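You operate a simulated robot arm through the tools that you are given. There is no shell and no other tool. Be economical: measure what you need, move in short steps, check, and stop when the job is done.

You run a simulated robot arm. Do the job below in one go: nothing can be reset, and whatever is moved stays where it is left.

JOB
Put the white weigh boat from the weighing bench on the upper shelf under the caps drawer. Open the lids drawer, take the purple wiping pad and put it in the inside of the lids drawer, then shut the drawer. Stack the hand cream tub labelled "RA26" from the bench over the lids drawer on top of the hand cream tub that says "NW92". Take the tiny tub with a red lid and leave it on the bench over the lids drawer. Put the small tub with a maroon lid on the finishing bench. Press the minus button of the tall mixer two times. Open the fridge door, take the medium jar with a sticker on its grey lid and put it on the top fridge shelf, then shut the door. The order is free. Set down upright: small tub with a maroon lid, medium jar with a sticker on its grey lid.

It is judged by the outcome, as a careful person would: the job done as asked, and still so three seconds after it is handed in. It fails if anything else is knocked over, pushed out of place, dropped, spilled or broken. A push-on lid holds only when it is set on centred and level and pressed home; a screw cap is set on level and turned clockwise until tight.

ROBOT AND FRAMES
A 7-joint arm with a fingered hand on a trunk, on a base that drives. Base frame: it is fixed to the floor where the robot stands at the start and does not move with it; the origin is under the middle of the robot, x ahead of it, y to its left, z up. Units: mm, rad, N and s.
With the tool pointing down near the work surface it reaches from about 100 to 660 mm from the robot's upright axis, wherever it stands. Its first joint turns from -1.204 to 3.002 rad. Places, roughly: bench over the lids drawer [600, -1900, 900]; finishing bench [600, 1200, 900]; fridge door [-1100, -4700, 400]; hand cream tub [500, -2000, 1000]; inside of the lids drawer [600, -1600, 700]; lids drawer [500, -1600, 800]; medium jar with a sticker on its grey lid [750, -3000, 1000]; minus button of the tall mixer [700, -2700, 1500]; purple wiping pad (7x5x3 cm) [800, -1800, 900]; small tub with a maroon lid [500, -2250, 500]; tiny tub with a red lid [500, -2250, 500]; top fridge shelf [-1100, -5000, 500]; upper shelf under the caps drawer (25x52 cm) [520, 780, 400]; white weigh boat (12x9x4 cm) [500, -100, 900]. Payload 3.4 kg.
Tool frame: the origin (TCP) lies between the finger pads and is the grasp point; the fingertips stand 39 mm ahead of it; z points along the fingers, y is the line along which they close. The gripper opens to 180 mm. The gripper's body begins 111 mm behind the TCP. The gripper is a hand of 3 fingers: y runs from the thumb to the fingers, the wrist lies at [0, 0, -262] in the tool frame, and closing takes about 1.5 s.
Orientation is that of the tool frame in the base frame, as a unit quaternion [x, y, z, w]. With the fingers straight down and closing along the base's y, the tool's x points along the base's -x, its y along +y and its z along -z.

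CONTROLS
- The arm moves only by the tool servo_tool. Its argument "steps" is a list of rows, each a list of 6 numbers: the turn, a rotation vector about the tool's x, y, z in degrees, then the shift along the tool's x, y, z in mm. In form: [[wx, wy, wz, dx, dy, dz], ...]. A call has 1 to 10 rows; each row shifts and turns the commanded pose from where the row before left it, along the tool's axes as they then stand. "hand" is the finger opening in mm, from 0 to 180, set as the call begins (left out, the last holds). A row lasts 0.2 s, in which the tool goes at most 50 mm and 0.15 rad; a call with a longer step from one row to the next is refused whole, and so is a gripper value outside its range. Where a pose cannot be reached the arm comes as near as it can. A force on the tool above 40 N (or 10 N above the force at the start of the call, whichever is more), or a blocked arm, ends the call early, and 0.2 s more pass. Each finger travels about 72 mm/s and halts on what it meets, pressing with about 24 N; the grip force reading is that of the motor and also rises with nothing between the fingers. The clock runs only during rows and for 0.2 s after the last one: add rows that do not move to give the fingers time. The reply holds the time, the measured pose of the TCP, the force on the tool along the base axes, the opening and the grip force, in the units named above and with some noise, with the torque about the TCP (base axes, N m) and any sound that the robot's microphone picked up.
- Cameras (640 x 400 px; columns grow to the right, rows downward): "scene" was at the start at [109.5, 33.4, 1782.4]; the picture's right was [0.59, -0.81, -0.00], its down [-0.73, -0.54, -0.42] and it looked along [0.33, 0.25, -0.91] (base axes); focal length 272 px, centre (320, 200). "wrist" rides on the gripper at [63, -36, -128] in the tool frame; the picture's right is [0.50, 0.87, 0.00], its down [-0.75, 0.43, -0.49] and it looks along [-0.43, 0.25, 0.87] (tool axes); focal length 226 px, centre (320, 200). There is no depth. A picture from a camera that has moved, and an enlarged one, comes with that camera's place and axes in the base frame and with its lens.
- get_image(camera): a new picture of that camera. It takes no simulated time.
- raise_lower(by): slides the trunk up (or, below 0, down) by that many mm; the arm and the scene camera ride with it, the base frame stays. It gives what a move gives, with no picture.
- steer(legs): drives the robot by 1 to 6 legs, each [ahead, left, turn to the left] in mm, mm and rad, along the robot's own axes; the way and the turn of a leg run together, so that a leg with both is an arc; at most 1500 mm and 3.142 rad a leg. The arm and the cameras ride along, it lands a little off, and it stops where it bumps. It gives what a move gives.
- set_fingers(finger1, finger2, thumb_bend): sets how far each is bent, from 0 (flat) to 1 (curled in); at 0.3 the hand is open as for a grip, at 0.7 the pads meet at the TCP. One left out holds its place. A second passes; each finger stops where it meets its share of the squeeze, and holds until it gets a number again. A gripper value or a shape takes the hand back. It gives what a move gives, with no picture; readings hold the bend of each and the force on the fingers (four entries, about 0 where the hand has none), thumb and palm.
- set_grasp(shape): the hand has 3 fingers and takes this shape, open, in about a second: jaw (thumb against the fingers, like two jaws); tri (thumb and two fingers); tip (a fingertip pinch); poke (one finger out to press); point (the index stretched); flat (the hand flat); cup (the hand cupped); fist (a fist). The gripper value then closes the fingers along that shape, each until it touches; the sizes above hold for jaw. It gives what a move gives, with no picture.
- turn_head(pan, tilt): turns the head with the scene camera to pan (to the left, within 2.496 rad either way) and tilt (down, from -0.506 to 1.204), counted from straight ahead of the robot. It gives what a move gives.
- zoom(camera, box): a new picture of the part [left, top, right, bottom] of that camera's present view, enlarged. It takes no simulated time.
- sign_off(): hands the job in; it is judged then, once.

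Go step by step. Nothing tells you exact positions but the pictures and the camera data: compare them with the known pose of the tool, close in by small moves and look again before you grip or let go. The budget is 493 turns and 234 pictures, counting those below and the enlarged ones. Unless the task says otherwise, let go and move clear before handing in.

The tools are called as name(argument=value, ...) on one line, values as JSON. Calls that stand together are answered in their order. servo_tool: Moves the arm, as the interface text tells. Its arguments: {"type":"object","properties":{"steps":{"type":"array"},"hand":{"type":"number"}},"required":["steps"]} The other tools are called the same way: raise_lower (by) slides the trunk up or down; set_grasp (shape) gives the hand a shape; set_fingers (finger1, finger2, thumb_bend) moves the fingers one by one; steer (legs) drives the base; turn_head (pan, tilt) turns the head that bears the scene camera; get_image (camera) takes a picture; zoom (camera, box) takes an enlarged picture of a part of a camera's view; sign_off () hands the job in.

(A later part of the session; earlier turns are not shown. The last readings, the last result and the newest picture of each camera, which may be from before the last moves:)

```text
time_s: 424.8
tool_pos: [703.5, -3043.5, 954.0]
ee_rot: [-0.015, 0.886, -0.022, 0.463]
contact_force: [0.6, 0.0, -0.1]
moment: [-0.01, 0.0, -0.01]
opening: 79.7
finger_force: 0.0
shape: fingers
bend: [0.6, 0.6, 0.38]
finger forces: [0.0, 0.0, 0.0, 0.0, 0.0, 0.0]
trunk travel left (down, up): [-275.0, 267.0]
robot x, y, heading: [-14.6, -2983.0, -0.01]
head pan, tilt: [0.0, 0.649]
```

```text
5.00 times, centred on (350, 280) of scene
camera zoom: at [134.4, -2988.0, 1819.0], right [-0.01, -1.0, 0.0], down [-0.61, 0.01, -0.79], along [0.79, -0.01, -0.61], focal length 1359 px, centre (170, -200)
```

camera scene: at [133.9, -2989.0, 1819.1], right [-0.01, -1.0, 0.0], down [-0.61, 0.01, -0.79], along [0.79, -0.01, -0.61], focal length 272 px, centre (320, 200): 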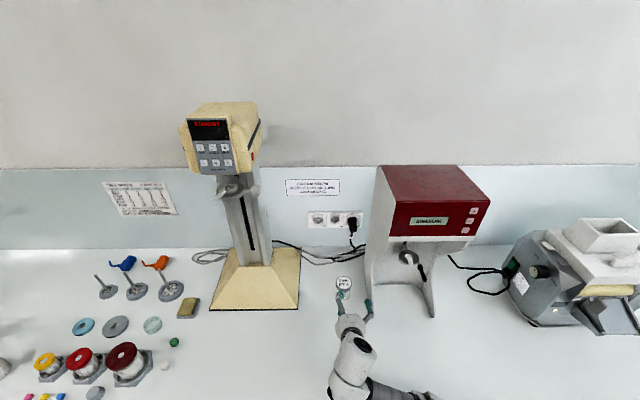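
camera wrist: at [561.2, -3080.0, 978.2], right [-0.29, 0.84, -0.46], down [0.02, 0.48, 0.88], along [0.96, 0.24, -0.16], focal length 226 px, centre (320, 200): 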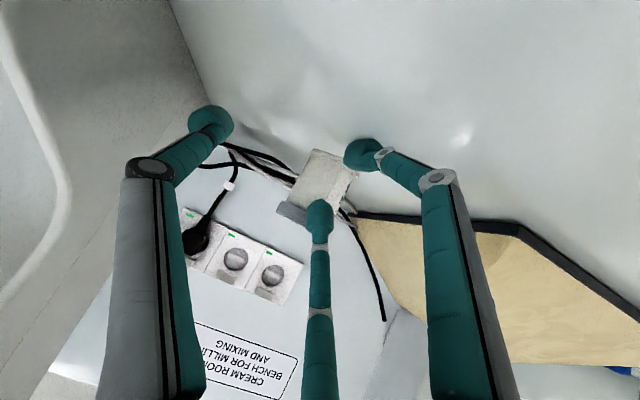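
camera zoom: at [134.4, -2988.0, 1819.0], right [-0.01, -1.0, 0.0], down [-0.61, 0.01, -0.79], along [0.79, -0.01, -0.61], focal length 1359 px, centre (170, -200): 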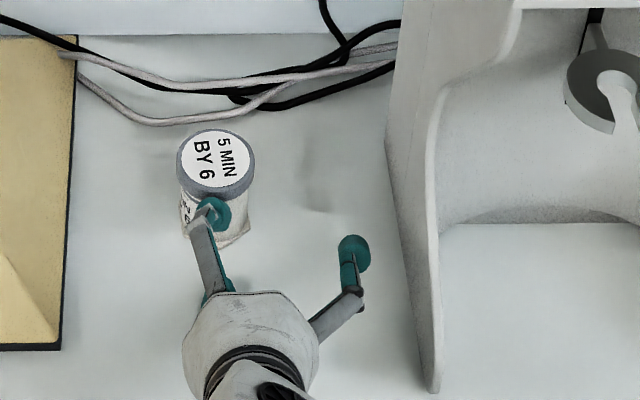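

servo_tool(steps=[[0, 0, 0, 23, 0, -33], [0, 0, 0, 0, 41, 0], [0, 0, 0, 4, 0, 2.8], [0, 0, 0, 0, 0, 0], [0, 0, 0, 0, 0, 0]])

steer(legs=[[60, 0, 0.01]])

servo_tool(steps=[[0, 0, 0, 0, 0, 0], [0, 0, 0, 0, 0, 0], [0, 0, 0, 0, 0, 0], [0, 0, 0, 0, 0, 0]])

zoom(camera="scene", box=[290, 240, 410, 340])

get_image(camera="wrist")

```text
time_s: 426.0
tool_pos: [658.0, -3004.4, 954.3]
ee_rot: [-0.015, 0.884, -0.021, 0.467]
contact_force: [0.6, -0.1, -0.1]
moment: [0.01, 0.02, 0.01]
opening: 80.2
finger_force: 0.3
shape: fingers
bend: [0.6, 0.6, 0.38]
finger forces: [0.0, 0.0, 0.0, 0.0, 0.1, 0.0]
trunk travel left (down, up): [-275.0, 267.0]
robot x, y, heading: [-12.9, -2980.6, -0.01]
head pan, tilt: [0.0, 0.649]
```

```text
time_s: 427.2
tool_pos: [727.7, -3015.1, 947.2]
ee_rot: [-0.012, 0.887, -0.011, 0.462]
contact_force: [-0.3, -0.2, 4.4]
moment: [0.07, -0.05, 0.04]
opening: 78.9
finger_force: 1.1
shape: fingers
bend: [0.62, 0.6, 0.38]
finger forces: [2.9, 0.2, 0.1, 0.0, 0.0, 0.0]
trunk travel left (down, up): [-275.0, 267.0]
robot x, y, heading: [37.4, -2983.9, -0.018]
head pan, tilt: [0.0, 0.649]
stopped in leg 1: the robot was blocked; the commanded pose is now the measured one
```

```text
time_s: 428.2
tool_pos: [728.2, -3017.7, 946.2]
ee_rot: [-0.011, 0.887, -0.011, 0.462]
contact_force: [-0.1, 0.9, 2.5]
moment: [0.09, -0.04, 0.01]
opening: 79.2
finger_force: 0.8
shape: fingers
bend: [0.62, 0.6, 0.38]
finger forces: [2.3, 0.3, 0.0, 0.0, 0.1, 0.0]
trunk travel left (down, up): [-275.0, 267.0]
robot x, y, heading: [40.7, -2991.2, -0.021]
head pan, tilt: [0.0, 0.649]
```

```text
4.00 times, centred on (350, 290) of scene
camera zoom: at [139.2, -2911.3, 1822.5], right [-0.02, -1.0, 0.04], down [-0.59, -0.02, -0.81], along [0.81, -0.04, -0.58], focal length 1088 px, centre (200, -160)
```

zoom: 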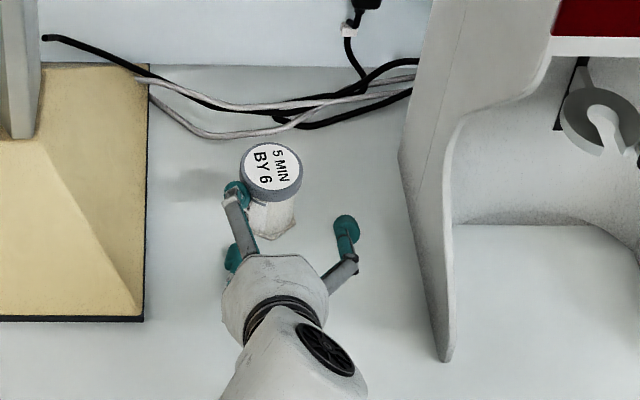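

```text
46 pictures are left
camera wrist: at [587.1, -3054.3, 968.5], right [-0.29, 0.85, -0.43], down [0.02, 0.46, 0.89], along [0.96, 0.25, -0.16], focal length 226 px, centre (320, 200)
```

wrist: 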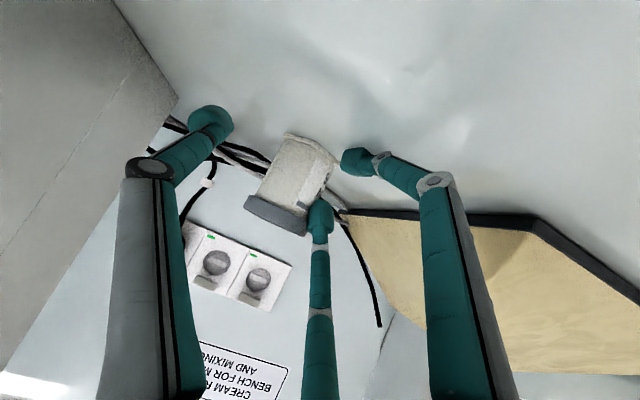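

The base got blocked (probably the elbow against the bench front). I back off to relieve it and check.

steer(legs=[[-60, 0, 0]])

servo_tool(steps=[[0, 0, 0, -8, 0, -6], [0, 0, 0, 0, 0, 0], [0, 0, 0, 0, 0, 0], [0, 0, 0, 0, 0, 0]])

turn_head(pan=-0.3, tilt=0.95)

get_image(camera="scene")

```text
time_s: 429.1
tool_pos: [666.3, -3045.4, 927.8]
ee_rot: [-0.001, 0.891, -0.01, 0.455]
contact_force: [3.4, 0.6, 13.9]
moment: [-0.21, 0.19, -0.51]
opening: 69.4
finger_force: 7.4
shape: fingers
bend: [0.67, 0.6, 0.38]
finger forces: [15.1, 0.0, 0.0, 0.0, 0.0, 0.0]
trunk travel left (down, up): [-275.0, 267.0]
robot x, y, heading: [-25.2, -2985.4, -0.024]
head pan, tilt: [0.0, 0.649]
```

```text
time_s: 430.1
tool_pos: [672.1, -3035.9, 936.1]
ee_rot: [-0.004, 0.892, -0.015, 0.452]
contact_force: [0.3, 2.2, 8.3]
moment: [0.19, -0.14, 0.02]
opening: 77.8
finger_force: 3.4
shape: fingers
bend: [0.66, 0.6, 0.38]
finger forces: [7.7, 0.0, 0.0, 0.1, 0.1, 0.0]
trunk travel left (down, up): [-275.0, 267.0]
robot x, y, heading: [-22.1, -2988.4, -0.032]
head pan, tilt: [0.0, 0.649]
```

```text
time_s: 430.9
tool_pos: [673.1, -3035.0, 937.1]
ee_rot: [-0.003, 0.892, -0.016, 0.452]
contact_force: [1.4, 1.0, 7.4]
moment: [0.15, -0.16, 0.0]
opening: 77.5
finger_force: 3.7
shape: fingers
bend: [0.66, 0.6, 0.38]
finger forces: [7.2, 0.1, 0.0, 0.0, 0.0, 0.0]
trunk travel left (down, up): [-275.0, 267.0]
robot x, y, heading: [-23.2, -2988.2, -0.032]
head pan, tilt: [-0.3, 0.949]
```

```text
45 pictures are left
camera scene: at [99.7, -3018.1, 1795.6], right [-0.32, -0.95, 0.0], down [-0.77, 0.26, -0.58], along [0.55, -0.18, -0.81], focal length 272 px, centre (320, 200)
```

scene: 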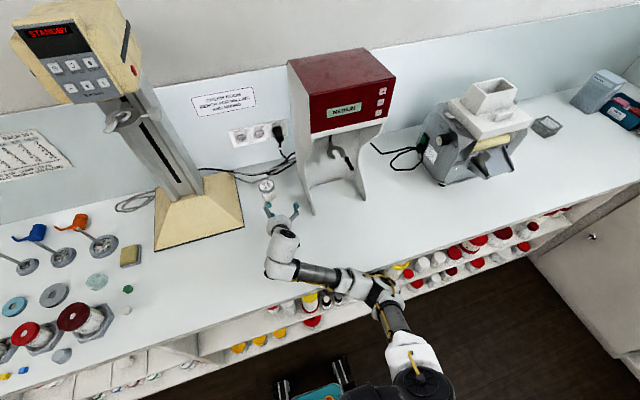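

servo_tool(steps=[[0, 0, 0, -32, 0, -23], [0, 0, 0, -32, 0, -23], [0, 0, 0, 0, 0, 0]])

raise_lower(by=160)

servo_tool(steps=[[0, 0, 0, 36, 0, 26], [0, 0, 0, 36, 0, 26], [0, 0, 0, 36, 0, 26], [0, 0, 0, 0, 0, 0], [0, 0, 0, 0, 0, 0]])

get_image(camera="scene")

```text
time_s: 431.8
tool_pos: [673.5, -3033.0, 1012.3]
ee_rot: [-0.004, 0.892, -0.016, 0.451]
contact_force: [0.3, 0.3, -0.1]
moment: [0.01, 0.0, -0.01]
opening: 80.2
finger_force: 0.1
shape: fingers
bend: [0.6, 0.6, 0.38]
finger forces: [0.1, 0.1, 0.1, 0.0, 0.1, 0.1]
trunk travel left (down, up): [-275.0, 267.0]
robot x, y, heading: [-24.7, -2989.9, -0.026]
head pan, tilt: [-0.3, 0.949]
```

```text
time_s: 433.6
tool_pos: [674.6, -3032.3, 1174.5]
ee_rot: [-0.004, 0.893, -0.016, 0.451]
contact_force: [-0.1, -0.5, -0.4]
moment: [0.0, 0.02, -0.02]
opening: 80.1
finger_force: 0.0
shape: fingers
bend: [0.6, 0.6, 0.38]
finger forces: [0.0, 0.0, 0.0, 0.0, 0.0, 0.0]
trunk travel left (down, up): [-435.0, 107.0]
robot x, y, heading: [-25.2, -2986.7, -0.023]
head pan, tilt: [-0.3, 0.949]
```

```text
time_s: 434.8
tool_pos: [674.4, -3036.4, 1036.9]
ee_rot: [-0.003, 0.893, -0.016, 0.45]
contact_force: [0.4, 0.3, 0.2]
moment: [-0.01, -0.01, 0.02]
opening: 80.2
finger_force: 0.1
shape: fingers
bend: [0.6, 0.6, 0.38]
finger forces: [0.1, 0.1, 0.1, 0.0, 0.0, 0.1]
trunk travel left (down, up): [-435.0, 107.0]
robot x, y, heading: [-24.8, -2986.3, -0.023]
head pan, tilt: [-0.3, 0.949]
```

```text
44 pictures are left
camera scene: at [25.5, -3015.0, 1955.4], right [-0.32, -0.95, 0.0], down [-0.77, 0.26, -0.58], along [0.55, -0.18, -0.82], focal length 272 px, centre (320, 200)
```

scene: 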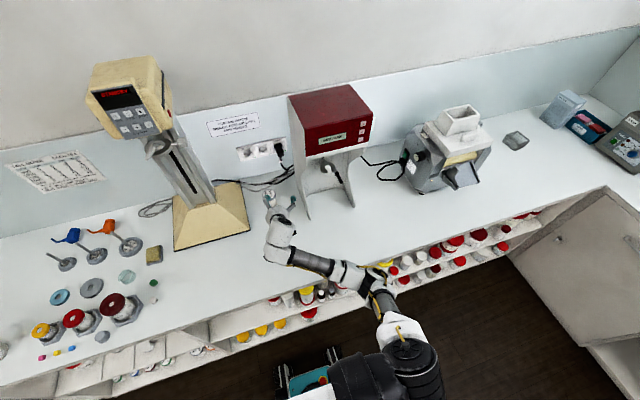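

servo_tool(steps=[[0, 0, 0, 0, 37, 0], [0, 0, 0, 34.5, 0, 25.6], [0, 0, 0, 33.5, 0, 25], [0, 0, 0, 0, 0, 0], [0, 0, 0, 0, 0, 0], [0, 0, 0, 0, 0, 0]])

zoom(camera="wrist", box=[180, 60, 440, 260])

```text
time_s: 436.2
tool_pos: [674.9, -3002.1, 955.0]
ee_rot: [-0.005, 0.892, -0.015, 0.451]
contact_force: [0.0, 0.1, -0.9]
moment: [-0.02, 0.02, -0.01]
opening: 80.2
finger_force: 0.1
shape: fingers
bend: [0.6, 0.6, 0.38]
finger forces: [0.0, 0.0, 0.0, 0.0, 0.0, 0.1]
trunk travel left (down, up): [-435.0, 107.0]
robot x, y, heading: [-23.5, -2985.8, -0.027]
head pan, tilt: [-0.3, 0.949]
```

```text
2.00 times, centred on (310, 160) of wrist
camera zoom: at [533.8, -3036.2, 980.6], right [-0.29, 0.85, -0.43], down [0.05, 0.46, 0.88], along [0.96, 0.23, -0.18], focal length 452 px, centre (340, 280)
```

zoom: 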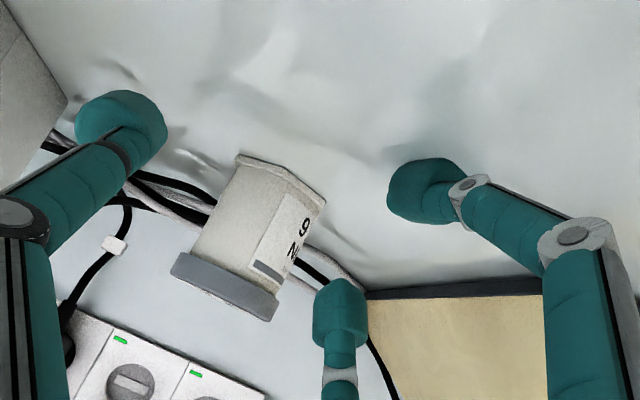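

servo_tool(steps=[[0, 0, 0, -19, 0, 25.5], [0, 0, 0, -19, 0, 25.5], [0, 0, 0, -18, 0, 24], [0, 0, 0, 0, 0, 0], [0, 0, 0, 0, 0, 0]])

zoom(camera="wrist", box=[180, 60, 440, 260])

```text
time_s: 437.4
tool_pos: [768.3, -3005.2, 951.4]
ee_rot: [-0.005, 0.893, -0.015, 0.45]
contact_force: [0.4, -0.3, 0.3]
moment: [0.0, -0.03, -0.01]
opening: 80.1
finger_force: 0.1
shape: fingers
bend: [0.6, 0.6, 0.38]
finger forces: [0.0, 0.0, 0.0, 0.0, 0.0, 0.0]
trunk travel left (down, up): [-435.0, 107.0]
robot x, y, heading: [-23.6, -2985.6, -0.027]
head pan, tilt: [-0.3, 0.949]
```

```text
2.00 times, centred on (310, 160) of wrist
camera zoom: at [627.3, -3039.5, 978.3], right [-0.29, 0.85, -0.43], down [0.06, 0.46, 0.88], along [0.96, 0.23, -0.18], focal length 452 px, centre (340, 280)
```

zoom: 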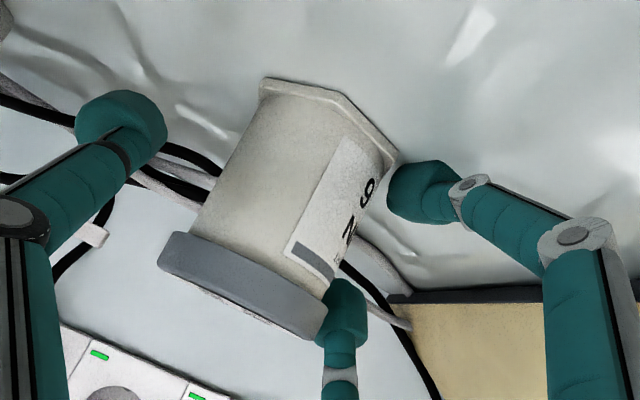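

servo_tool(steps=[[0, 0, 0, 3.4, 6, -1.2], [0, 0, 0, 0, 0, 0], [0, 0, 0, 0, 0, 0]])

set_fingers(finger1=0.67, finger2=0.67, thumb_bend=0.4)

set_fingers(thumb_bend=0.85)

zoom(camera="wrist", box=[180, 60, 440, 260])

```text
time_s: 438.2
tool_pos: [764.6, -2997.7, 950.5]
ee_rot: [-0.004, 0.893, -0.017, 0.45]
contact_force: [-0.3, 0.7, 0.9]
moment: [0.0, -0.02, 0.03]
opening: 80.3
finger_force: 0.0
shape: fingers
bend: [0.6, 0.6, 0.38]
finger forces: [0.0, 0.0, 0.1, 0.0, 0.0, 0.0]
trunk travel left (down, up): [-435.0, 107.0]
robot x, y, heading: [-25.9, -2987.1, -0.023]
head pan, tilt: [-0.3, 0.949]
```

```text
time_s: 439.2
tool_pos: [764.0, -2998.4, 950.7]
ee_rot: [-0.004, 0.893, -0.016, 0.45]
contact_force: [-0.2, -0.7, 0.7]
moment: [0.0, -0.04, -0.02]
opening: 66.4
finger_force: 0.0
shape: fingers
bend: [0.67, 0.67, 0.4]
finger forces: [0.0, 0.0, 0.0, 0.0, 0.1, 0.0]
trunk travel left (down, up): [-435.0, 107.0]
robot x, y, heading: [-24.7, -2987.1, -0.027]
head pan, tilt: [-0.3, 0.949]
```

```text
time_s: 440.2
tool_pos: [765.3, -2996.6, 950.4]
ee_rot: [-0.004, 0.893, -0.016, 0.451]
contact_force: [0.3, -1.3, 0.3]
moment: [-0.03, -0.04, -0.01]
opening: 44.5
finger_force: 13.3
shape: fingers
bend: [0.65, 0.65, 0.57]
finger forces: [7.5, 5.2, 0.0, 0.1, 13.8, 0.0]
trunk travel left (down, up): [-435.0, 107.0]
robot x, y, heading: [-26.3, -2988.8, -0.024]
head pan, tilt: [-0.3, 0.949]
```

```text
2.00 times, centred on (310, 160) of wrist
camera zoom: at [623.8, -3032.6, 977.3], right [-0.29, 0.85, -0.43], down [0.05, 0.46, 0.88], along [0.96, 0.23, -0.18], focal length 452 px, centre (340, 280)
```

zoom: 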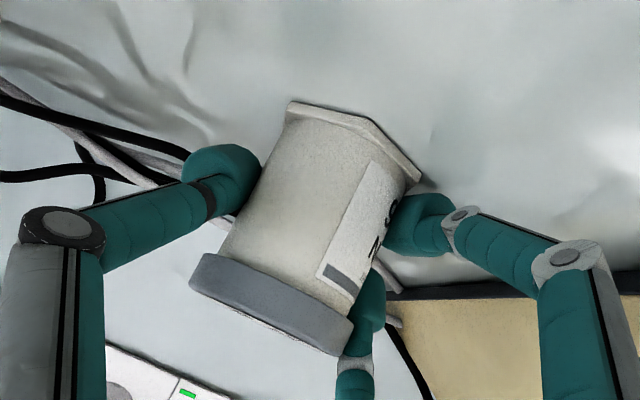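

All three now bear on the jar body. Lift gently.

servo_tool(steps=[[0, 0, 0, -8, 0, -6], [0, 0, 0, -12, 0, -9], [0, 0, 0, -20, 0, -15], [0, 0, 0, 0, 0, 0], [0, 0, 0, 0, 0, 0]])

zoom(camera="wrist", box=[180, 60, 440, 260])

```text
time_s: 441.4
tool_pos: [763.9, -2996.4, 1004.2]
ee_rot: [-0.003, 0.893, -0.017, 0.45]
contact_force: [0.2, 0.5, -1.3]
moment: [0.02, 0.03, 0.03]
opening: 44.4
finger_force: 13.0
shape: fingers
bend: [0.64, 0.65, 0.57]
finger forces: [7.4, 5.5, 0.0, 0.0, 13.2, 0.0]
trunk travel left (down, up): [-435.0, 107.0]
robot x, y, heading: [-27.0, -2986.8, -0.025]
head pan, tilt: [-0.3, 0.949]
```

```text
2.00 times, centred on (310, 160) of wrist
camera zoom: at [622.8, -3030.6, 1030.3], right [-0.29, 0.85, -0.43], down [0.05, 0.46, 0.88], along [0.96, 0.23, -0.18], focal length 452 px, centre (340, 280)
```

zoom: 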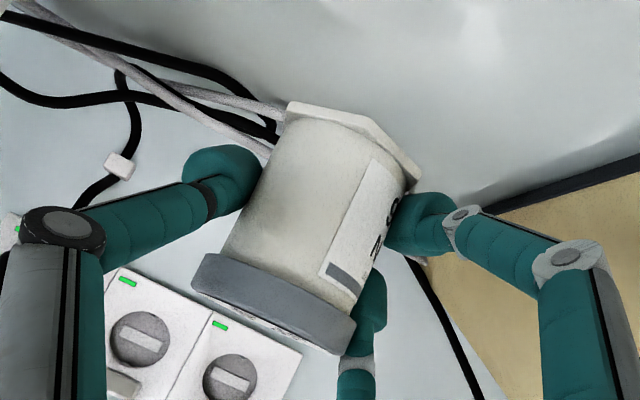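

The fridge must be opened first, so I'll park the jar at the free front of this bench, in an easily re-gripped pose.

steer(legs=[[-330, 0, 0.02]])

servo_tool(steps=[[0, 0, 0, 0, 0, 0], [0, 0, 0, 0, 0, 0], [0, 0, 0, 0, 0, 0], [0, 0, 0, 24, 0, 18], [0, 0, 0, 6, 0, 4.5], [0, 0, 0, 0, 0, 0], [0, 0, 0, 0, 0, 0]])

get_image(camera="scene")

```text
time_s: 443.6
tool_pos: [433.7, -2977.9, 1004.6]
ee_rot: [-0.012, 0.892, -0.012, 0.451]
contact_force: [0.6, 0.6, -0.9]
moment: [-0.02, 0.03, 0.0]
opening: 44.2
finger_force: 12.9
shape: fingers
bend: [0.64, 0.65, 0.57]
finger forces: [7.4, 5.4, 0.0, 0.0, 13.1, 0.0]
trunk travel left (down, up): [-435.0, 107.0]
robot x, y, heading: [-358.1, -2981.4, -0.004]
head pan, tilt: [-0.3, 0.949]
```

```text
time_s: 445.2
tool_pos: [432.1, -2976.7, 969.5]
ee_rot: [-0.011, 0.892, -0.013, 0.452]
contact_force: [0.7, 0.2, -1.1]
moment: [0.0, 0.03, 0.01]
opening: 44.3
finger_force: 12.8
shape: fingers
bend: [0.64, 0.65, 0.57]
finger forces: [7.4, 5.5, 0.0, 0.0, 13.0, 0.0]
trunk travel left (down, up): [-435.0, 107.0]
robot x, y, heading: [-351.9, -2981.1, -0.01]
head pan, tilt: [-0.3, 0.949]
```

```text
39 pictures are left
camera scene: at [-302.4, -3007.2, 1955.4], right [-0.3, -0.95, 0.0], down [-0.78, 0.25, -0.58], along [0.55, -0.18, -0.82], focal length 272 px, centre (320, 200)
```

scene: 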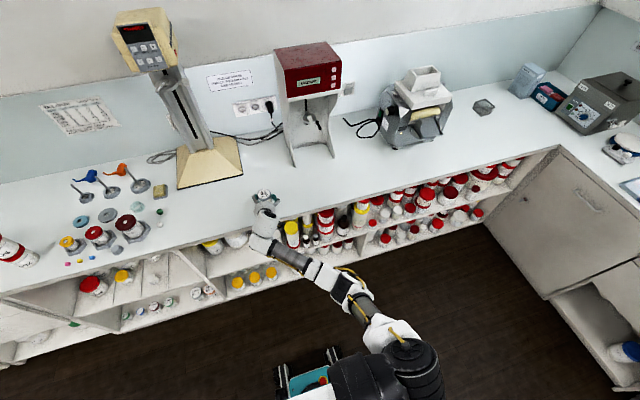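

servo_tool(steps=[[0, 0, 0, 9, 0, 6.7], [0, 0, 0, 2.4, 0, 1.8], [0, 0, 0, 0, 0, 0]])

servo_tool(steps=[[0, 0, 0, 2, 0, 1.5], [0, 0, 0, 0, 0, 0]])

servo_tool(steps=[[0, 0, 0, 2, 0, 1.5], [0, 0, 0, 0, 0, 0]])

```text
time_s: 446.0
tool_pos: [432.5, -2978.1, 954.1]
ee_rot: [-0.011, 0.892, -0.013, 0.452]
contact_force: [0.8, 0.2, -0.4]
moment: [0.02, 0.02, 0.01]
opening: 44.2
finger_force: 12.9
shape: fingers
bend: [0.64, 0.65, 0.57]
finger forces: [7.5, 5.5, 0.0, 0.0, 13.1, 0.0]
trunk travel left (down, up): [-435.0, 107.0]
robot x, y, heading: [-352.5, -2983.2, -0.009]
head pan, tilt: [-0.3, 0.949]
```

```text
time_s: 446.6
tool_pos: [432.5, -2979.1, 952.8]
ee_rot: [-0.011, 0.892, -0.013, 0.453]
contact_force: [-0.1, -0.8, 0.1]
moment: [0.02, 0.01, 0.0]
opening: 44.2
finger_force: 13.3
shape: fingers
bend: [0.64, 0.65, 0.57]
finger forces: [7.3, 5.4, 0.0, 0.0, 13.4, 0.0]
trunk travel left (down, up): [-435.0, 107.0]
robot x, y, heading: [-357.3, -2984.1, -0.006]
head pan, tilt: [-0.3, 0.949]
```

```text
time_s: 447.2
tool_pos: [433.1, -2979.4, 950.3]
ee_rot: [-0.012, 0.892, -0.012, 0.452]
contact_force: [0.6, -0.5, 3.3]
moment: [0.02, -0.1, -0.01]
opening: 44.2
finger_force: 12.6
shape: fingers
bend: [0.65, 0.64, 0.57]
finger forces: [7.6, 4.6, 0.0, 0.0, 13.3, 0.1]
trunk travel left (down, up): [-435.0, 107.0]
robot x, y, heading: [-350.0, -2979.4, -0.012]
head pan, tilt: [-0.3, 0.949]
```

set_fingers(thumb_bend=0.38)

servo_tool(steps=[[0, 0, 0, 0, 8, 0], [0, 0, 0, 18, 0, -24], [0, 0, 0, 24, 0, -32], [0, 0, 0, 24, 0, -32], [0, 0, 0, 0, 0, 0]])

get_image(camera="wrist")

```text
time_s: 448.2
tool_pos: [432.2, -2979.0, 948.7]
ee_rot: [-0.012, 0.892, -0.012, 0.452]
contact_force: [0.3, 0.0, -0.4]
moment: [0.01, -0.02, 0.01]
opening: 70.7
finger_force: 0.0
shape: fingers
bend: [0.67, 0.67, 0.38]
finger forces: [0.0, 0.0, 0.0, 0.1, 0.0, 0.0]
trunk travel left (down, up): [-435.0, 107.0]
robot x, y, heading: [-352.2, -2979.4, -0.008]
head pan, tilt: [-0.3, 0.949]
```

```text
time_s: 449.4
tool_pos: [323.4, -2974.5, 947.4]
ee_rot: [-0.012, 0.893, -0.013, 0.451]
contact_force: [-0.2, -0.1, -0.1]
moment: [0.0, 0.02, -0.02]
opening: 70.5
finger_force: 0.0
shape: fingers
bend: [0.67, 0.67, 0.38]
finger forces: [0.0, 0.1, 0.0, 0.0, 0.0, 0.0]
trunk travel left (down, up): [-435.0, 107.0]
robot x, y, heading: [-352.4, -2980.5, -0.01]
head pan, tilt: [-0.3, 0.949]
```

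```text
38 pictures are left
camera wrist: at [183.6, -3011.3, 974.7], right [-0.3, 0.85, -0.43], down [0.05, 0.47, 0.88], along [0.95, 0.25, -0.18], focal length 226 px, centre (320, 200)
```

wrist: 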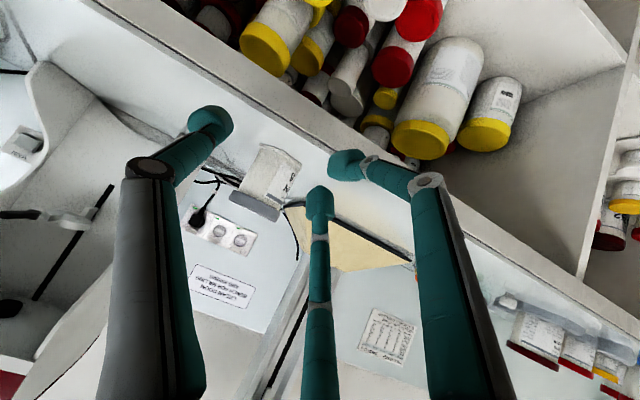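

Jar parked. Now I turn toward the fridge and look at it.

steer(legs=[[-500, 0, 0], [0, 0, -1.571], [300, -250, 0]])

turn_head(pan=0.0, tilt=0.75)

get_image(camera="scene")

```text
time_s: 458.3
tool_pos: [-1140.4, -3952.6, 948.0]
ee_rot: [0.631, 0.631, -0.332, 0.305]
contact_force: [-0.3, -0.6, 0.3]
moment: [-0.03, -0.01, -0.02]
opening: 70.5
finger_force: 0.2
shape: fingers
bend: [0.67, 0.67, 0.38]
finger forces: [0.1, 0.0, 0.0, 0.1, 0.1, 0.0]
trunk travel left (down, up): [-435.0, 107.0]
robot x, y, heading: [-1128.1, -3274.9, -1.607]
head pan, tilt: [-0.3, 0.949]
```

```text
time_s: 459.1
tool_pos: [-1139.3, -3950.2, 949.0]
ee_rot: [0.631, 0.63, -0.334, 0.305]
contact_force: [0.0, -0.1, -0.6]
moment: [0.03, -0.01, 0.02]
opening: 70.0
finger_force: 0.1
shape: fingers
bend: [0.67, 0.67, 0.38]
finger forces: [0.1, 0.1, 0.0, 0.0, 0.1, 0.0]
trunk travel left (down, up): [-435.0, 107.0]
robot x, y, heading: [-1133.5, -3274.5, -1.605]
head pan, tilt: [0.0, 0.75]
```

```text
37 pictures are left
camera scene: at [-1136.3, -3337.1, 1971.0], right [-1.0, 0.04, 0.0], down [0.03, 0.68, -0.73], along [-0.03, -0.73, -0.68], focal length 272 px, centre (320, 200)
```

scene: 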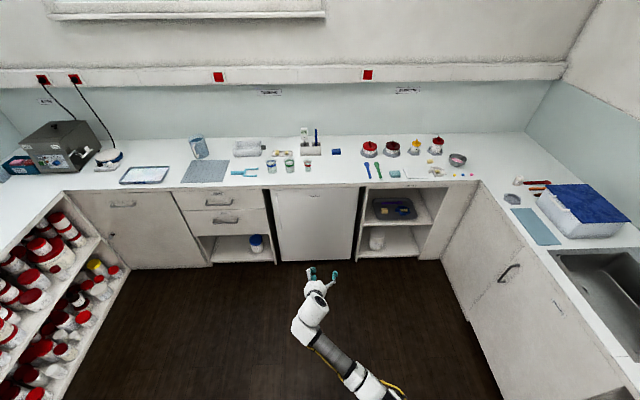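

zoom(camera="scene", box=[255, 170, 375, 275])

```text
3.81 times, centred on (315, 222) of scene
camera zoom: at [-1136.3, -3337.1, 1971.0], right [-1.0, 0.04, 0.0], down [0.03, 0.68, -0.73], along [-0.03, -0.73, -0.68], focal length 1036 px, centre (339, 114)
```

zoom: 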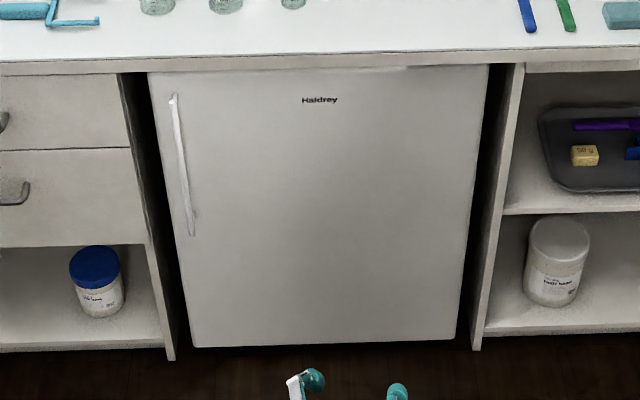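

The fridge door's vertical handle is on its left side (x≈-912), hinge on the right. I line up, lower the hand and point it level at the handle.

raise_lower(by=-160)

steer(legs=[[0, 225, 0.034]])

servo_tool(steps=[[0, -7, 0, 0, 0, 0], [0, -7, 0, 0, 0, 0], [0, -7, 0, 0, 0, 0], [0, -7, 0, 0, 0, 0], [0, -3, 0, 0, 0, 0], [0, 0, 0, 40, 0, 0], [0, 0, 0, 40, 0, 0], [0, 0, 0, 40, 0, 0], [0, 0, 0, 20, 0, 0], [0, 0, 0, 0, 0, 0]], hand=90)

get_image(camera="wrist")

```text
time_s: 461.0
tool_pos: [-1139.2, -3951.4, 790.9]
ee_rot: [0.63, 0.631, -0.334, 0.306]
contact_force: [-0.4, 0.0, 0.4]
moment: [0.02, -0.02, 0.04]
opening: 70.6
finger_force: 0.1
shape: fingers
bend: [0.67, 0.67, 0.38]
finger forces: [0.0, 0.1, 0.1, 0.0, 0.1, 0.0]
trunk travel left (down, up): [-275.0, 267.0]
robot x, y, heading: [-1127.8, -3277.5, -1.607]
head pan, tilt: [0.0, 0.75]
```

```text
time_s: 462.7
tool_pos: [-906.6, -3955.7, 790.5]
ee_rot: [0.622, 0.639, -0.327, 0.312]
contact_force: [0.5, -0.6, -0.1]
moment: [0.0, 0.0, 0.03]
opening: 70.3
finger_force: 0.0
shape: fingers
bend: [0.67, 0.67, 0.38]
finger forces: [0.0, 0.0, 0.0, 0.1, 0.0, 0.0]
trunk travel left (down, up): [-275.0, 267.0]
robot x, y, heading: [-913.0, -3278.7, -1.58]
head pan, tilt: [0.0, 0.75]
```

```text
time_s: 464.9
tool_pos: [-907.6, -3942.4, 652.9]
ee_rot: [0.51, 0.533, -0.483, 0.471]
contact_force: [-0.7, 0.1, 0.9]
moment: [0.02, 0.01, -0.02]
opening: 87.8
finger_force: 0.0
shape: jaw
bend: [0.71, 0.71, 0.72]
finger forces: [0.0, 0.0, 0.0, 0.0, 0.0, 0.0]
trunk travel left (down, up): [-275.0, 267.0]
robot x, y, heading: [-909.9, -3280.3, -1.578]
head pan, tilt: [0.0, 0.75]
```

```text
35 pictures are left
camera wrist: at [-947.2, -3809.8, 602.1], right [0.85, 0.05, -0.53], down [0.46, 0.43, 0.78], along [0.27, -0.9, 0.34], focal length 226 px, centre (320, 200)
```

wrist: 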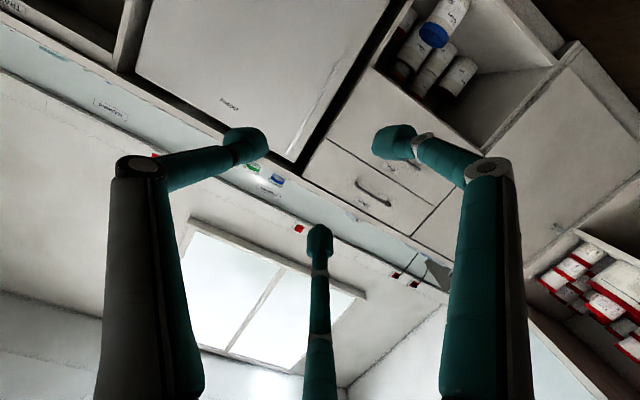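

steer(legs=[[480, 10, 0]])

servo_tool(steps=[[0, 0, 0, 40, 0, 0], [0, 0, 0, 20, 0, 0], [0, 0, 0, 0, 0, 0], [0, 0, 0, 0, 0, 0], [0, 0, 0, 0, 0, 0]])

get_image(camera="wrist")

get_image(camera="scene")

```text
time_s: 467.8
tool_pos: [-904.8, -4429.5, 652.1]
ee_rot: [0.513, 0.532, -0.485, 0.468]
contact_force: [-1.0, 0.3, 0.6]
moment: [-0.03, 0.01, -0.05]
opening: 87.5
finger_force: 0.0
shape: jaw
bend: [0.71, 0.71, 0.72]
finger forces: [0.0, 0.0, 0.1, 0.1, 0.0, 0.0]
trunk travel left (down, up): [-275.0, 267.0]
robot x, y, heading: [-909.3, -3766.7, -1.581]
head pan, tilt: [0.0, 0.75]
```

```text
time_s: 468.9
tool_pos: [-907.8, -4424.3, 593.3]
ee_rot: [0.512, 0.531, -0.486, 0.468]
contact_force: [1.2, -0.4, 0.1]
moment: [-0.01, 0.0, 0.0]
opening: 87.4
finger_force: 0.1
shape: jaw
bend: [0.71, 0.71, 0.72]
finger forces: [0.0, 0.0, 0.0, 0.1, 0.0, 0.0]
trunk travel left (down, up): [-275.0, 267.0]
robot x, y, heading: [-906.7, -3767.1, -1.579]
head pan, tilt: [0.0, 0.75]
```

```text
34 pictures are left
camera wrist: at [-947.4, -4290.4, 543.2], right [0.85, 0.05, -0.53], down [0.46, 0.43, 0.78], along [0.26, -0.9, 0.34], focal length 226 px, centre (320, 200)
```

wrist: 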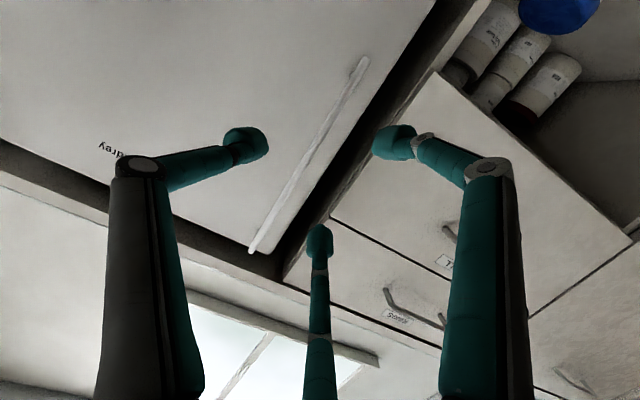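

```text
33 pictures are left
camera scene: at [-911.9, -3908.0, 1810.6], right [-1.0, 0.01, 0.0], down [0.01, 0.68, -0.73], along [-0.01, -0.73, -0.68], focal length 272 px, centre (320, 200)
```

scene: 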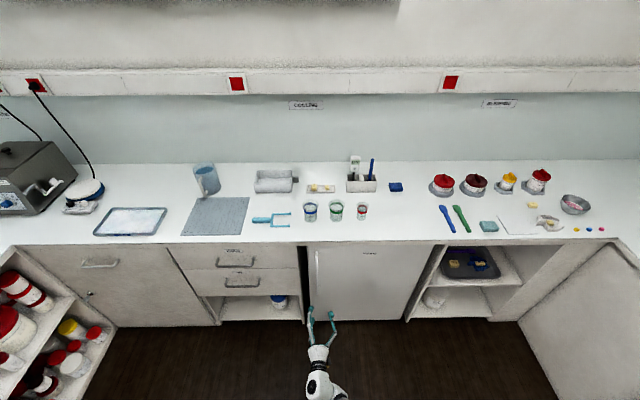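

set_grasp(shape="tip")

servo_tool(steps=[[0, 0, 0, -3, 0, 40], [0, 0, 0, -4, 0, 40], [0, 0, 0, -4, 0, 40], [0, 0, 0, -2, 2, 20], [0, 0, 0, 0, 0, 0], [0, 0, 0, 0, 0, 0]], hand=80)

get_image(camera="wrist")

```text
time_s: 469.9
tool_pos: [-907.9, -4423.3, 593.3]
ee_rot: [0.512, 0.531, -0.486, 0.469]
contact_force: [0.1, -0.1, 0.1]
moment: [0.0, -0.03, 0.0]
opening: 179.8
finger_force: 0.0
shape: tip
bend: [0.3, 0.3, 0.3]
finger forces: [0.0, 0.0, 0.0, 0.0, 0.1, 0.0]
trunk travel left (down, up): [-275.0, 267.0]
robot x, y, heading: [-905.7, -3767.3, -1.581]
head pan, tilt: [0.0, 0.75]
```

```text
time_s: 471.2
tool_pos: [-905.9, -4537.5, 599.7]
ee_rot: [0.511, 0.532, -0.485, 0.469]
contact_force: [-0.3, -0.5, -0.1]
moment: [0.01, 0.02, 0.02]
opening: 80.6
finger_force: 0.1
shape: tip
bend: [0.71, 0.71, 0.73]
finger forces: [0.0, 0.1, 0.1, 0.1, 0.1, 0.1]
out of reach, approached as far as the arm can: row 3, 4
trunk travel left (down, up): [-275.0, 267.0]
robot x, y, heading: [-907.7, -3760.0, -1.585]
head pan, tilt: [0.0, 0.75]
```

```text
32 pictures are left
camera wrist: at [-945.4, -4405.6, 549.9], right [0.85, 0.05, -0.53], down [0.46, 0.43, 0.78], along [0.26, -0.9, 0.34], focal length 226 px, centre (320, 200)
```

wrist: 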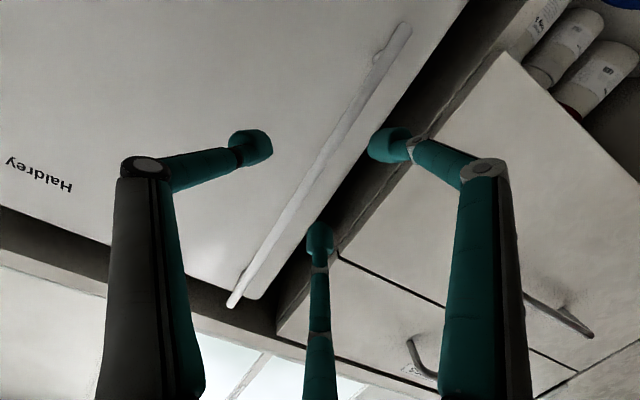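

steer(legs=[[56, 0, 0]])

servo_tool(steps=[[0, 0, 0, 0, 0, 0], [0, 0, 0, 0, 0, 0], [0, 0, 0, 0, 0, 0], [0, 0, 0, 0, 0, 0], [0, 0, 0, 0, 0, 0], [0, 0, 0, 0, 0, 0]], hand=0)

get_image(camera="wrist")

```text
time_s: 472.2
tool_pos: [-902.7, -4595.3, 598.9]
ee_rot: [0.511, 0.532, -0.485, 0.469]
contact_force: [-0.7, -0.3, 0.0]
moment: [-0.02, 0.01, -0.04]
opening: 80.2
finger_force: 0.1
shape: tip
bend: [0.71, 0.71, 0.73]
finger forces: [0.0, 0.0, 0.1, 0.1, 0.1, 0.0]
trunk travel left (down, up): [-275.0, 267.0]
robot x, y, heading: [-904.7, -3826.8, -1.58]
head pan, tilt: [0.0, 0.75]
```

```text
time_s: 473.6
tool_pos: [-902.9, -4594.9, 600.2]
ee_rot: [0.51, 0.533, -0.485, 0.47]
contact_force: [0.8, -3.3, -1.2]
moment: [0.04, -0.02, 0.03]
opening: 0.1
finger_force: 24.3
shape: tip
bend: [0.71, 0.7, 0.7]
finger forces: [0.0, 0.1, 0.0, 0.0, 0.0, 0.0]
trunk travel left (down, up): [-275.0, 267.0]
robot x, y, heading: [-908.5, -3818.3, -1.579]
head pan, tilt: [0.0, 0.75]
```

```text
31 pictures are left
camera wrist: at [-942.9, -4462.6, 550.0], right [0.85, 0.05, -0.53], down [0.46, 0.43, 0.78], along [0.27, -0.9, 0.34], focal length 226 px, centre (320, 200)
```

wrist: 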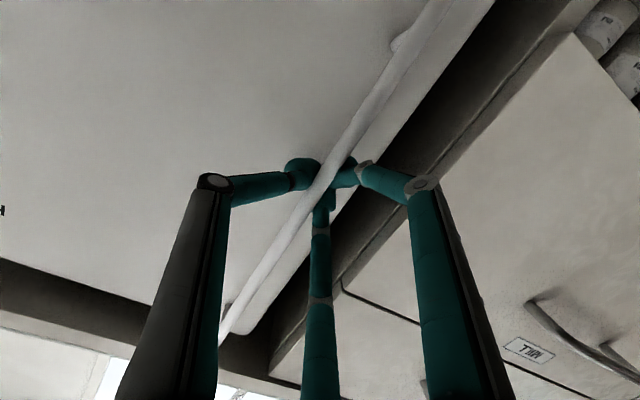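

The fingers are hooked behind the door bar. I pull back along the door's arc.

steer(legs=[[-120, -14, 0], [-120, -45, 0], [-94, -63, 0]])

get_image(camera="scene")

```text
time_s: 475.9
tool_pos: [-978.9, -4358.8, 601.7]
ee_rot: [0.512, 0.527, -0.499, 0.46]
contact_force: [-15.0, -10.5, -1.5]
moment: [-0.05, -0.21, -0.15]
opening: 0.2
finger_force: 24.2
shape: tip
bend: [0.73, 0.72, 0.66]
finger forces: [0.0, 0.0, 0.0, 0.1, 31.3, 0.1]
trunk travel left (down, up): [-275.0, 267.0]
robot x, y, heading: [-965.0, -3584.1, -1.576]
head pan, tilt: [0.0, 0.75]
stopped in leg 2: the force on the tool passed its limit at 42 N (the readings are from after the stop); the commanded pose is now the measured one
```

```text
30 pictures are left
camera scene: at [-982.9, -3727.9, 1810.2], right [-1.0, 0.01, -0.01], down [0.01, 0.69, -0.73], along [0.0, -0.73, -0.69], focal length 272 px, centre (320, 200)
```

scene: 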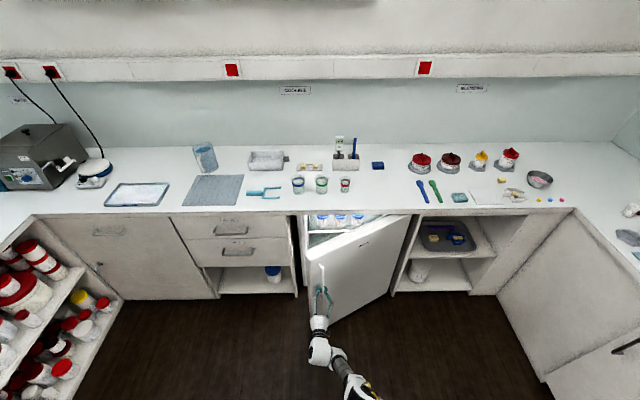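

The door is ~28° open. I let go of the bar and back off to push the door wider from its inner side.

servo_tool(steps=[[0, 0, 0, 0, 0, 0], [0, 0, 0, 0, 0, 0], [0, 0, 0, 0, 0, 0], [0, 0, 0, 0, 0, 0], [0, 0, 0, 0, 0, -30], [0, 0, 0, 0, 0, -40], [0, 0, 0, 0, 0, -40]], hand=90)

steer(legs=[[0, 170, 0]])

servo_tool(steps=[[0, 0, 0, 0, 0, 0], [0, 0, 0, 0, 0, 0], [0, 0, 0, 0, 0, 0], [0, 0, 0, 0, 0, 0], [0, 0, 0, 0, 0, 0], [0, 0, 0, 0, 0, 0]], hand=0)

get_image(camera="scene")

```text
time_s: 477.5
tool_pos: [-969.0, -4243.3, 613.0]
ee_rot: [0.509, 0.53, -0.498, 0.461]
contact_force: [0.3, 0.0, 0.2]
moment: [0.02, -0.01, 0.02]
opening: 89.4
finger_force: 0.0
shape: tip
bend: [0.71, 0.71, 0.72]
finger forces: [0.1, 0.0, 0.0, 0.1, 0.0, 0.0]
trunk travel left (down, up): [-275.0, 267.0]
robot x, y, heading: [-964.7, -3581.8, -1.579]
head pan, tilt: [0.0, 0.75]
```

```text
time_s: 478.9
tool_pos: [-801.5, -4245.6, 612.7]
ee_rot: [0.511, 0.528, -0.499, 0.46]
contact_force: [0.0, 0.2, 0.3]
moment: [-0.03, -0.03, -0.05]
opening: 89.6
finger_force: 0.0
shape: tip
bend: [0.71, 0.71, 0.72]
finger forces: [0.0, 0.1, 0.0, 0.1, 0.0, 0.0]
trunk travel left (down, up): [-275.0, 267.0]
robot x, y, heading: [-790.8, -3583.3, -1.584]
head pan, tilt: [0.0, 0.75]
```

```text
time_s: 480.3
tool_pos: [-799.5, -4244.6, 613.9]
ee_rot: [0.509, 0.529, -0.5, 0.46]
contact_force: [-0.9, -0.1, 0.0]
moment: [0.0, 0.03, 0.01]
opening: 0.1
finger_force: 24.5
shape: tip
bend: [0.66, 0.66, 0.66]
finger forces: [0.1, 0.0, 0.0, 0.1, 0.1, 0.0]
trunk travel left (down, up): [-275.0, 267.0]
robot x, y, heading: [-794.0, -3580.2, -1.586]
head pan, tilt: [0.0, 0.75]
```

```text
29 pictures are left
camera scene: at [-804.3, -3726.5, 1810.6], right [-1.0, 0.01, 0.0], down [0.01, 0.68, -0.73], along [-0.01, -0.73, -0.68], focal length 272 px, centre (320, 200)
```

scene: 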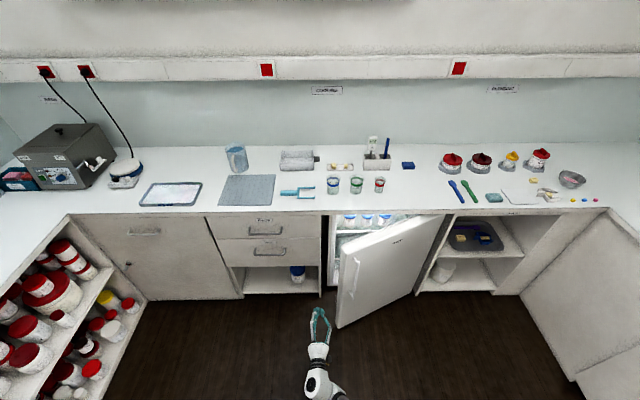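

steer(legs=[[0, 25, 0.01], [170, 0, 0]])

steer(legs=[[0, -200, 0]])

get_image(camera="scene")

```text
time_s: 482.2
tool_pos: [-765.5, -4415.3, 612.7]
ee_rot: [0.506, 0.532, -0.498, 0.461]
contact_force: [-0.2, -0.7, 0.1]
moment: [-0.03, 0.04, -0.02]
opening: 0.0
finger_force: 24.2
shape: tip
bend: [0.66, 0.66, 0.66]
finger forces: [0.0, 0.0, 0.0, 0.0, 0.0, 0.0]
trunk travel left (down, up): [-275.0, 267.0]
robot x, y, heading: [-771.4, -3757.8, -1.57]
head pan, tilt: [0.0, 0.75]
```

```text
time_s: 483.6
tool_pos: [-886.4, -4404.8, 614.5]
ee_rot: [0.494, 0.543, -0.496, 0.463]
contact_force: [0.3, -0.8, -0.6]
moment: [-0.03, 0.01, 0.02]
opening: 0.2
finger_force: 24.3
shape: tip
bend: [0.66, 0.66, 0.69]
finger forces: [0.1, 0.0, 0.0, 0.1, 0.0, 0.0]
trunk travel left (down, up): [-275.0, 267.0]
robot x, y, heading: [-917.0, -3750.2, -1.571]
head pan, tilt: [0.0, 0.75]
stopped in leg 1: the force on the tool passed its limit at 45 N (the readings are from after the stop); the commanded pose is now the measured one
```

```text
28 pictures are left
camera scene: at [-914.4, -3895.6, 1810.6], right [-1.0, 0.0, 0.0], down [0.0, 0.68, -0.73], along [0.0, -0.73, -0.68], focal length 272 px, centre (320, 200)
```

scene: 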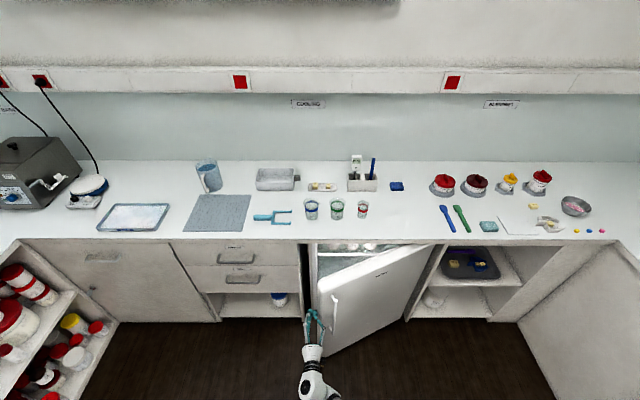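

steer(legs=[[0, 50, 0], [85, 0, 0]])

servo_tool(steps=[[0, 0, 0, 0, -12, 0], [0, 0, 0, 0, -10, 0], [0, 0, 0, 0, -8, 0], [0, 0, 0, 0, -8, 0], [0, 0, 0, 0, -8, 0], [0, 0, 0, 0, -8, 0], [0, 0, 0, 0, -8, 0], [0, 0, 0, 0, -8, 0], [0, 0, 0, 0, -8, 0], [0, 0, 0, 0, -8, 0]])

servo_tool(steps=[[0, 0, 0, 0, -8, 0], [0, 0, 0, 0, -8, 0], [0, 0, 0, 0, -8, 0], [0, 0, 0, 0, -8, 0], [0, 0, 0, 0, -8, 0], [0, 0, 0, 0, -8, 0], [0, 0, 0, 0, -8, 0], [0, 0, 0, 0, -8, 0], [0, 0, 0, 0, -8, 0], [0, 0, 0, 0, -8, 0]])

get_image(camera="scene")

```text
time_s: 485.2
tool_pos: [-847.4, -4490.1, 614.9]
ee_rot: [0.497, 0.54, -0.493, 0.467]
contact_force: [16.6, 2.6, -0.7]
moment: [-0.09, 0.12, -0.69]
opening: 0.0
finger_force: 24.1
shape: tip
bend: [0.65, 0.65, 0.68]
finger forces: [0.1, 0.0, 0.0, 0.0, 16.6, 0.1]
trunk travel left (down, up): [-275.0, 267.0]
robot x, y, heading: [-870.4, -3836.7, -1.572]
head pan, tilt: [0.0, 0.75]
```

```text
time_s: 485.6
tool_pos: [-836.8, -4482.4, 618.8]
ee_rot: [0.491, 0.546, -0.487, 0.473]
contact_force: [0.9, -0.3, 0.8]
moment: [0.01, 0.0, -0.06]
opening: 0.0
finger_force: 24.2
shape: tip
bend: [0.64, 0.64, 0.68]
finger forces: [0.1, 0.1, 0.1, 0.0, 0.1, 0.1]
trunk travel left (down, up): [-275.0, 267.0]
robot x, y, heading: [-873.7, -3838.7, -1.572]
head pan, tilt: [0.0, 0.75]
stopped in row 1: the force on the tool passed its limit at 42 N (the readings are from after the stop); the commanded pose is now the measured one
```

```text
time_s: 486.3
tool_pos: [-847.7, -4478.0, 618.7]
ee_rot: [0.487, 0.551, -0.48, 0.479]
contact_force: [1.0, -0.2, -0.4]
moment: [-0.01, -0.01, -0.01]
opening: 0.0
finger_force: 23.7
shape: tip
bend: [0.64, 0.64, 0.69]
finger forces: [0.1, 0.0, 0.1, 0.0, 0.0, 0.0]
trunk travel left (down, up): [-275.0, 267.0]
robot x, y, heading: [-875.8, -3837.7, -1.565]
head pan, tilt: [0.0, 0.75]
stopped in row 3: the force on the tool passed its limit at 43 N (the readings are from after the stop); the commanded pose is now the measured one
```

```text
27 pictures are left
camera scene: at [-876.4, -3980.7, 1810.5], right [-1.0, 0.0, 0.0], down [0.0, 0.68, -0.73], along [0.0, -0.73, -0.68], focal length 272 px, centre (320, 200)
```

scene: 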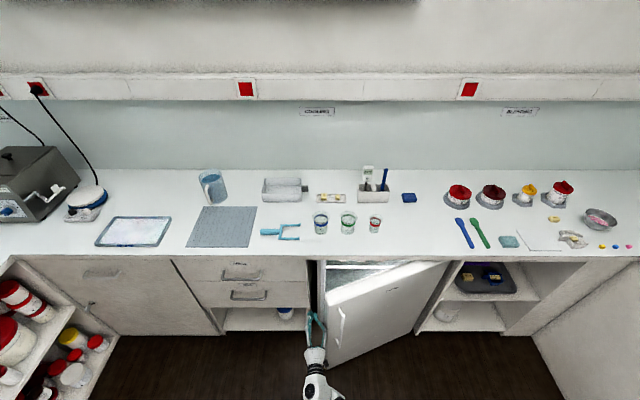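

The push has little leverage. I'll instead hook behind the door edge with the hand yawed to the right, lower, and pull back.

servo_tool(steps=[[0, 0, 0, 0, 30, 0], [0, 0, 0, 0, 30, -20], [0, 0, 0, 40, 0, 0], [0, 0, 0, 40, 0, 0], [8.4, 0, 0, 0, 0, 0], [8.4, 0, 0, 0, 0, 0], [8.4, 0, 0, 0, 0, 0], [8.4, 0, 0, 0, 0, 0], [8.4, 0, 0, 0, 0, 0], [8, 0, 0, 0, 0, 0]])

get_image(camera="scene")

```text
time_s: 488.5
tool_pos: [-807.7, -4425.0, 619.8]
ee_rot: [0.61, 0.385, -0.608, 0.332]
contact_force: [0.8, 0.7, -0.2]
moment: [0.05, 0.0, -0.01]
opening: 0.0
finger_force: 24.3
shape: tip
bend: [0.64, 0.64, 0.69]
finger forces: [0.1, 0.0, 0.0, 0.0, 0.0, 0.0]
out of reach, approached as far as the arm can: row 6, 7, 8, 9, 10
trunk travel left (down, up): [-275.0, 267.0]
robot x, y, heading: [-877.4, -3835.9, -1.573]
head pan, tilt: [0.0, 0.75]
```

```text
26 pictures are left
camera scene: at [-878.8, -3979.9, 1810.6], right [-1.0, 0.0, 0.0], down [0.0, 0.68, -0.73], along [0.0, -0.73, -0.68], focal length 272 px, centre (320, 200)
```

scene: 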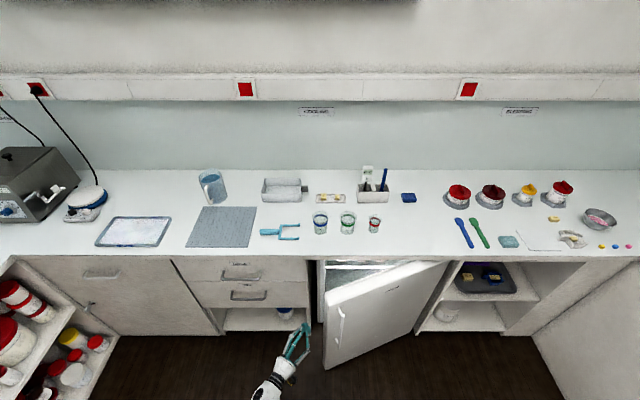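

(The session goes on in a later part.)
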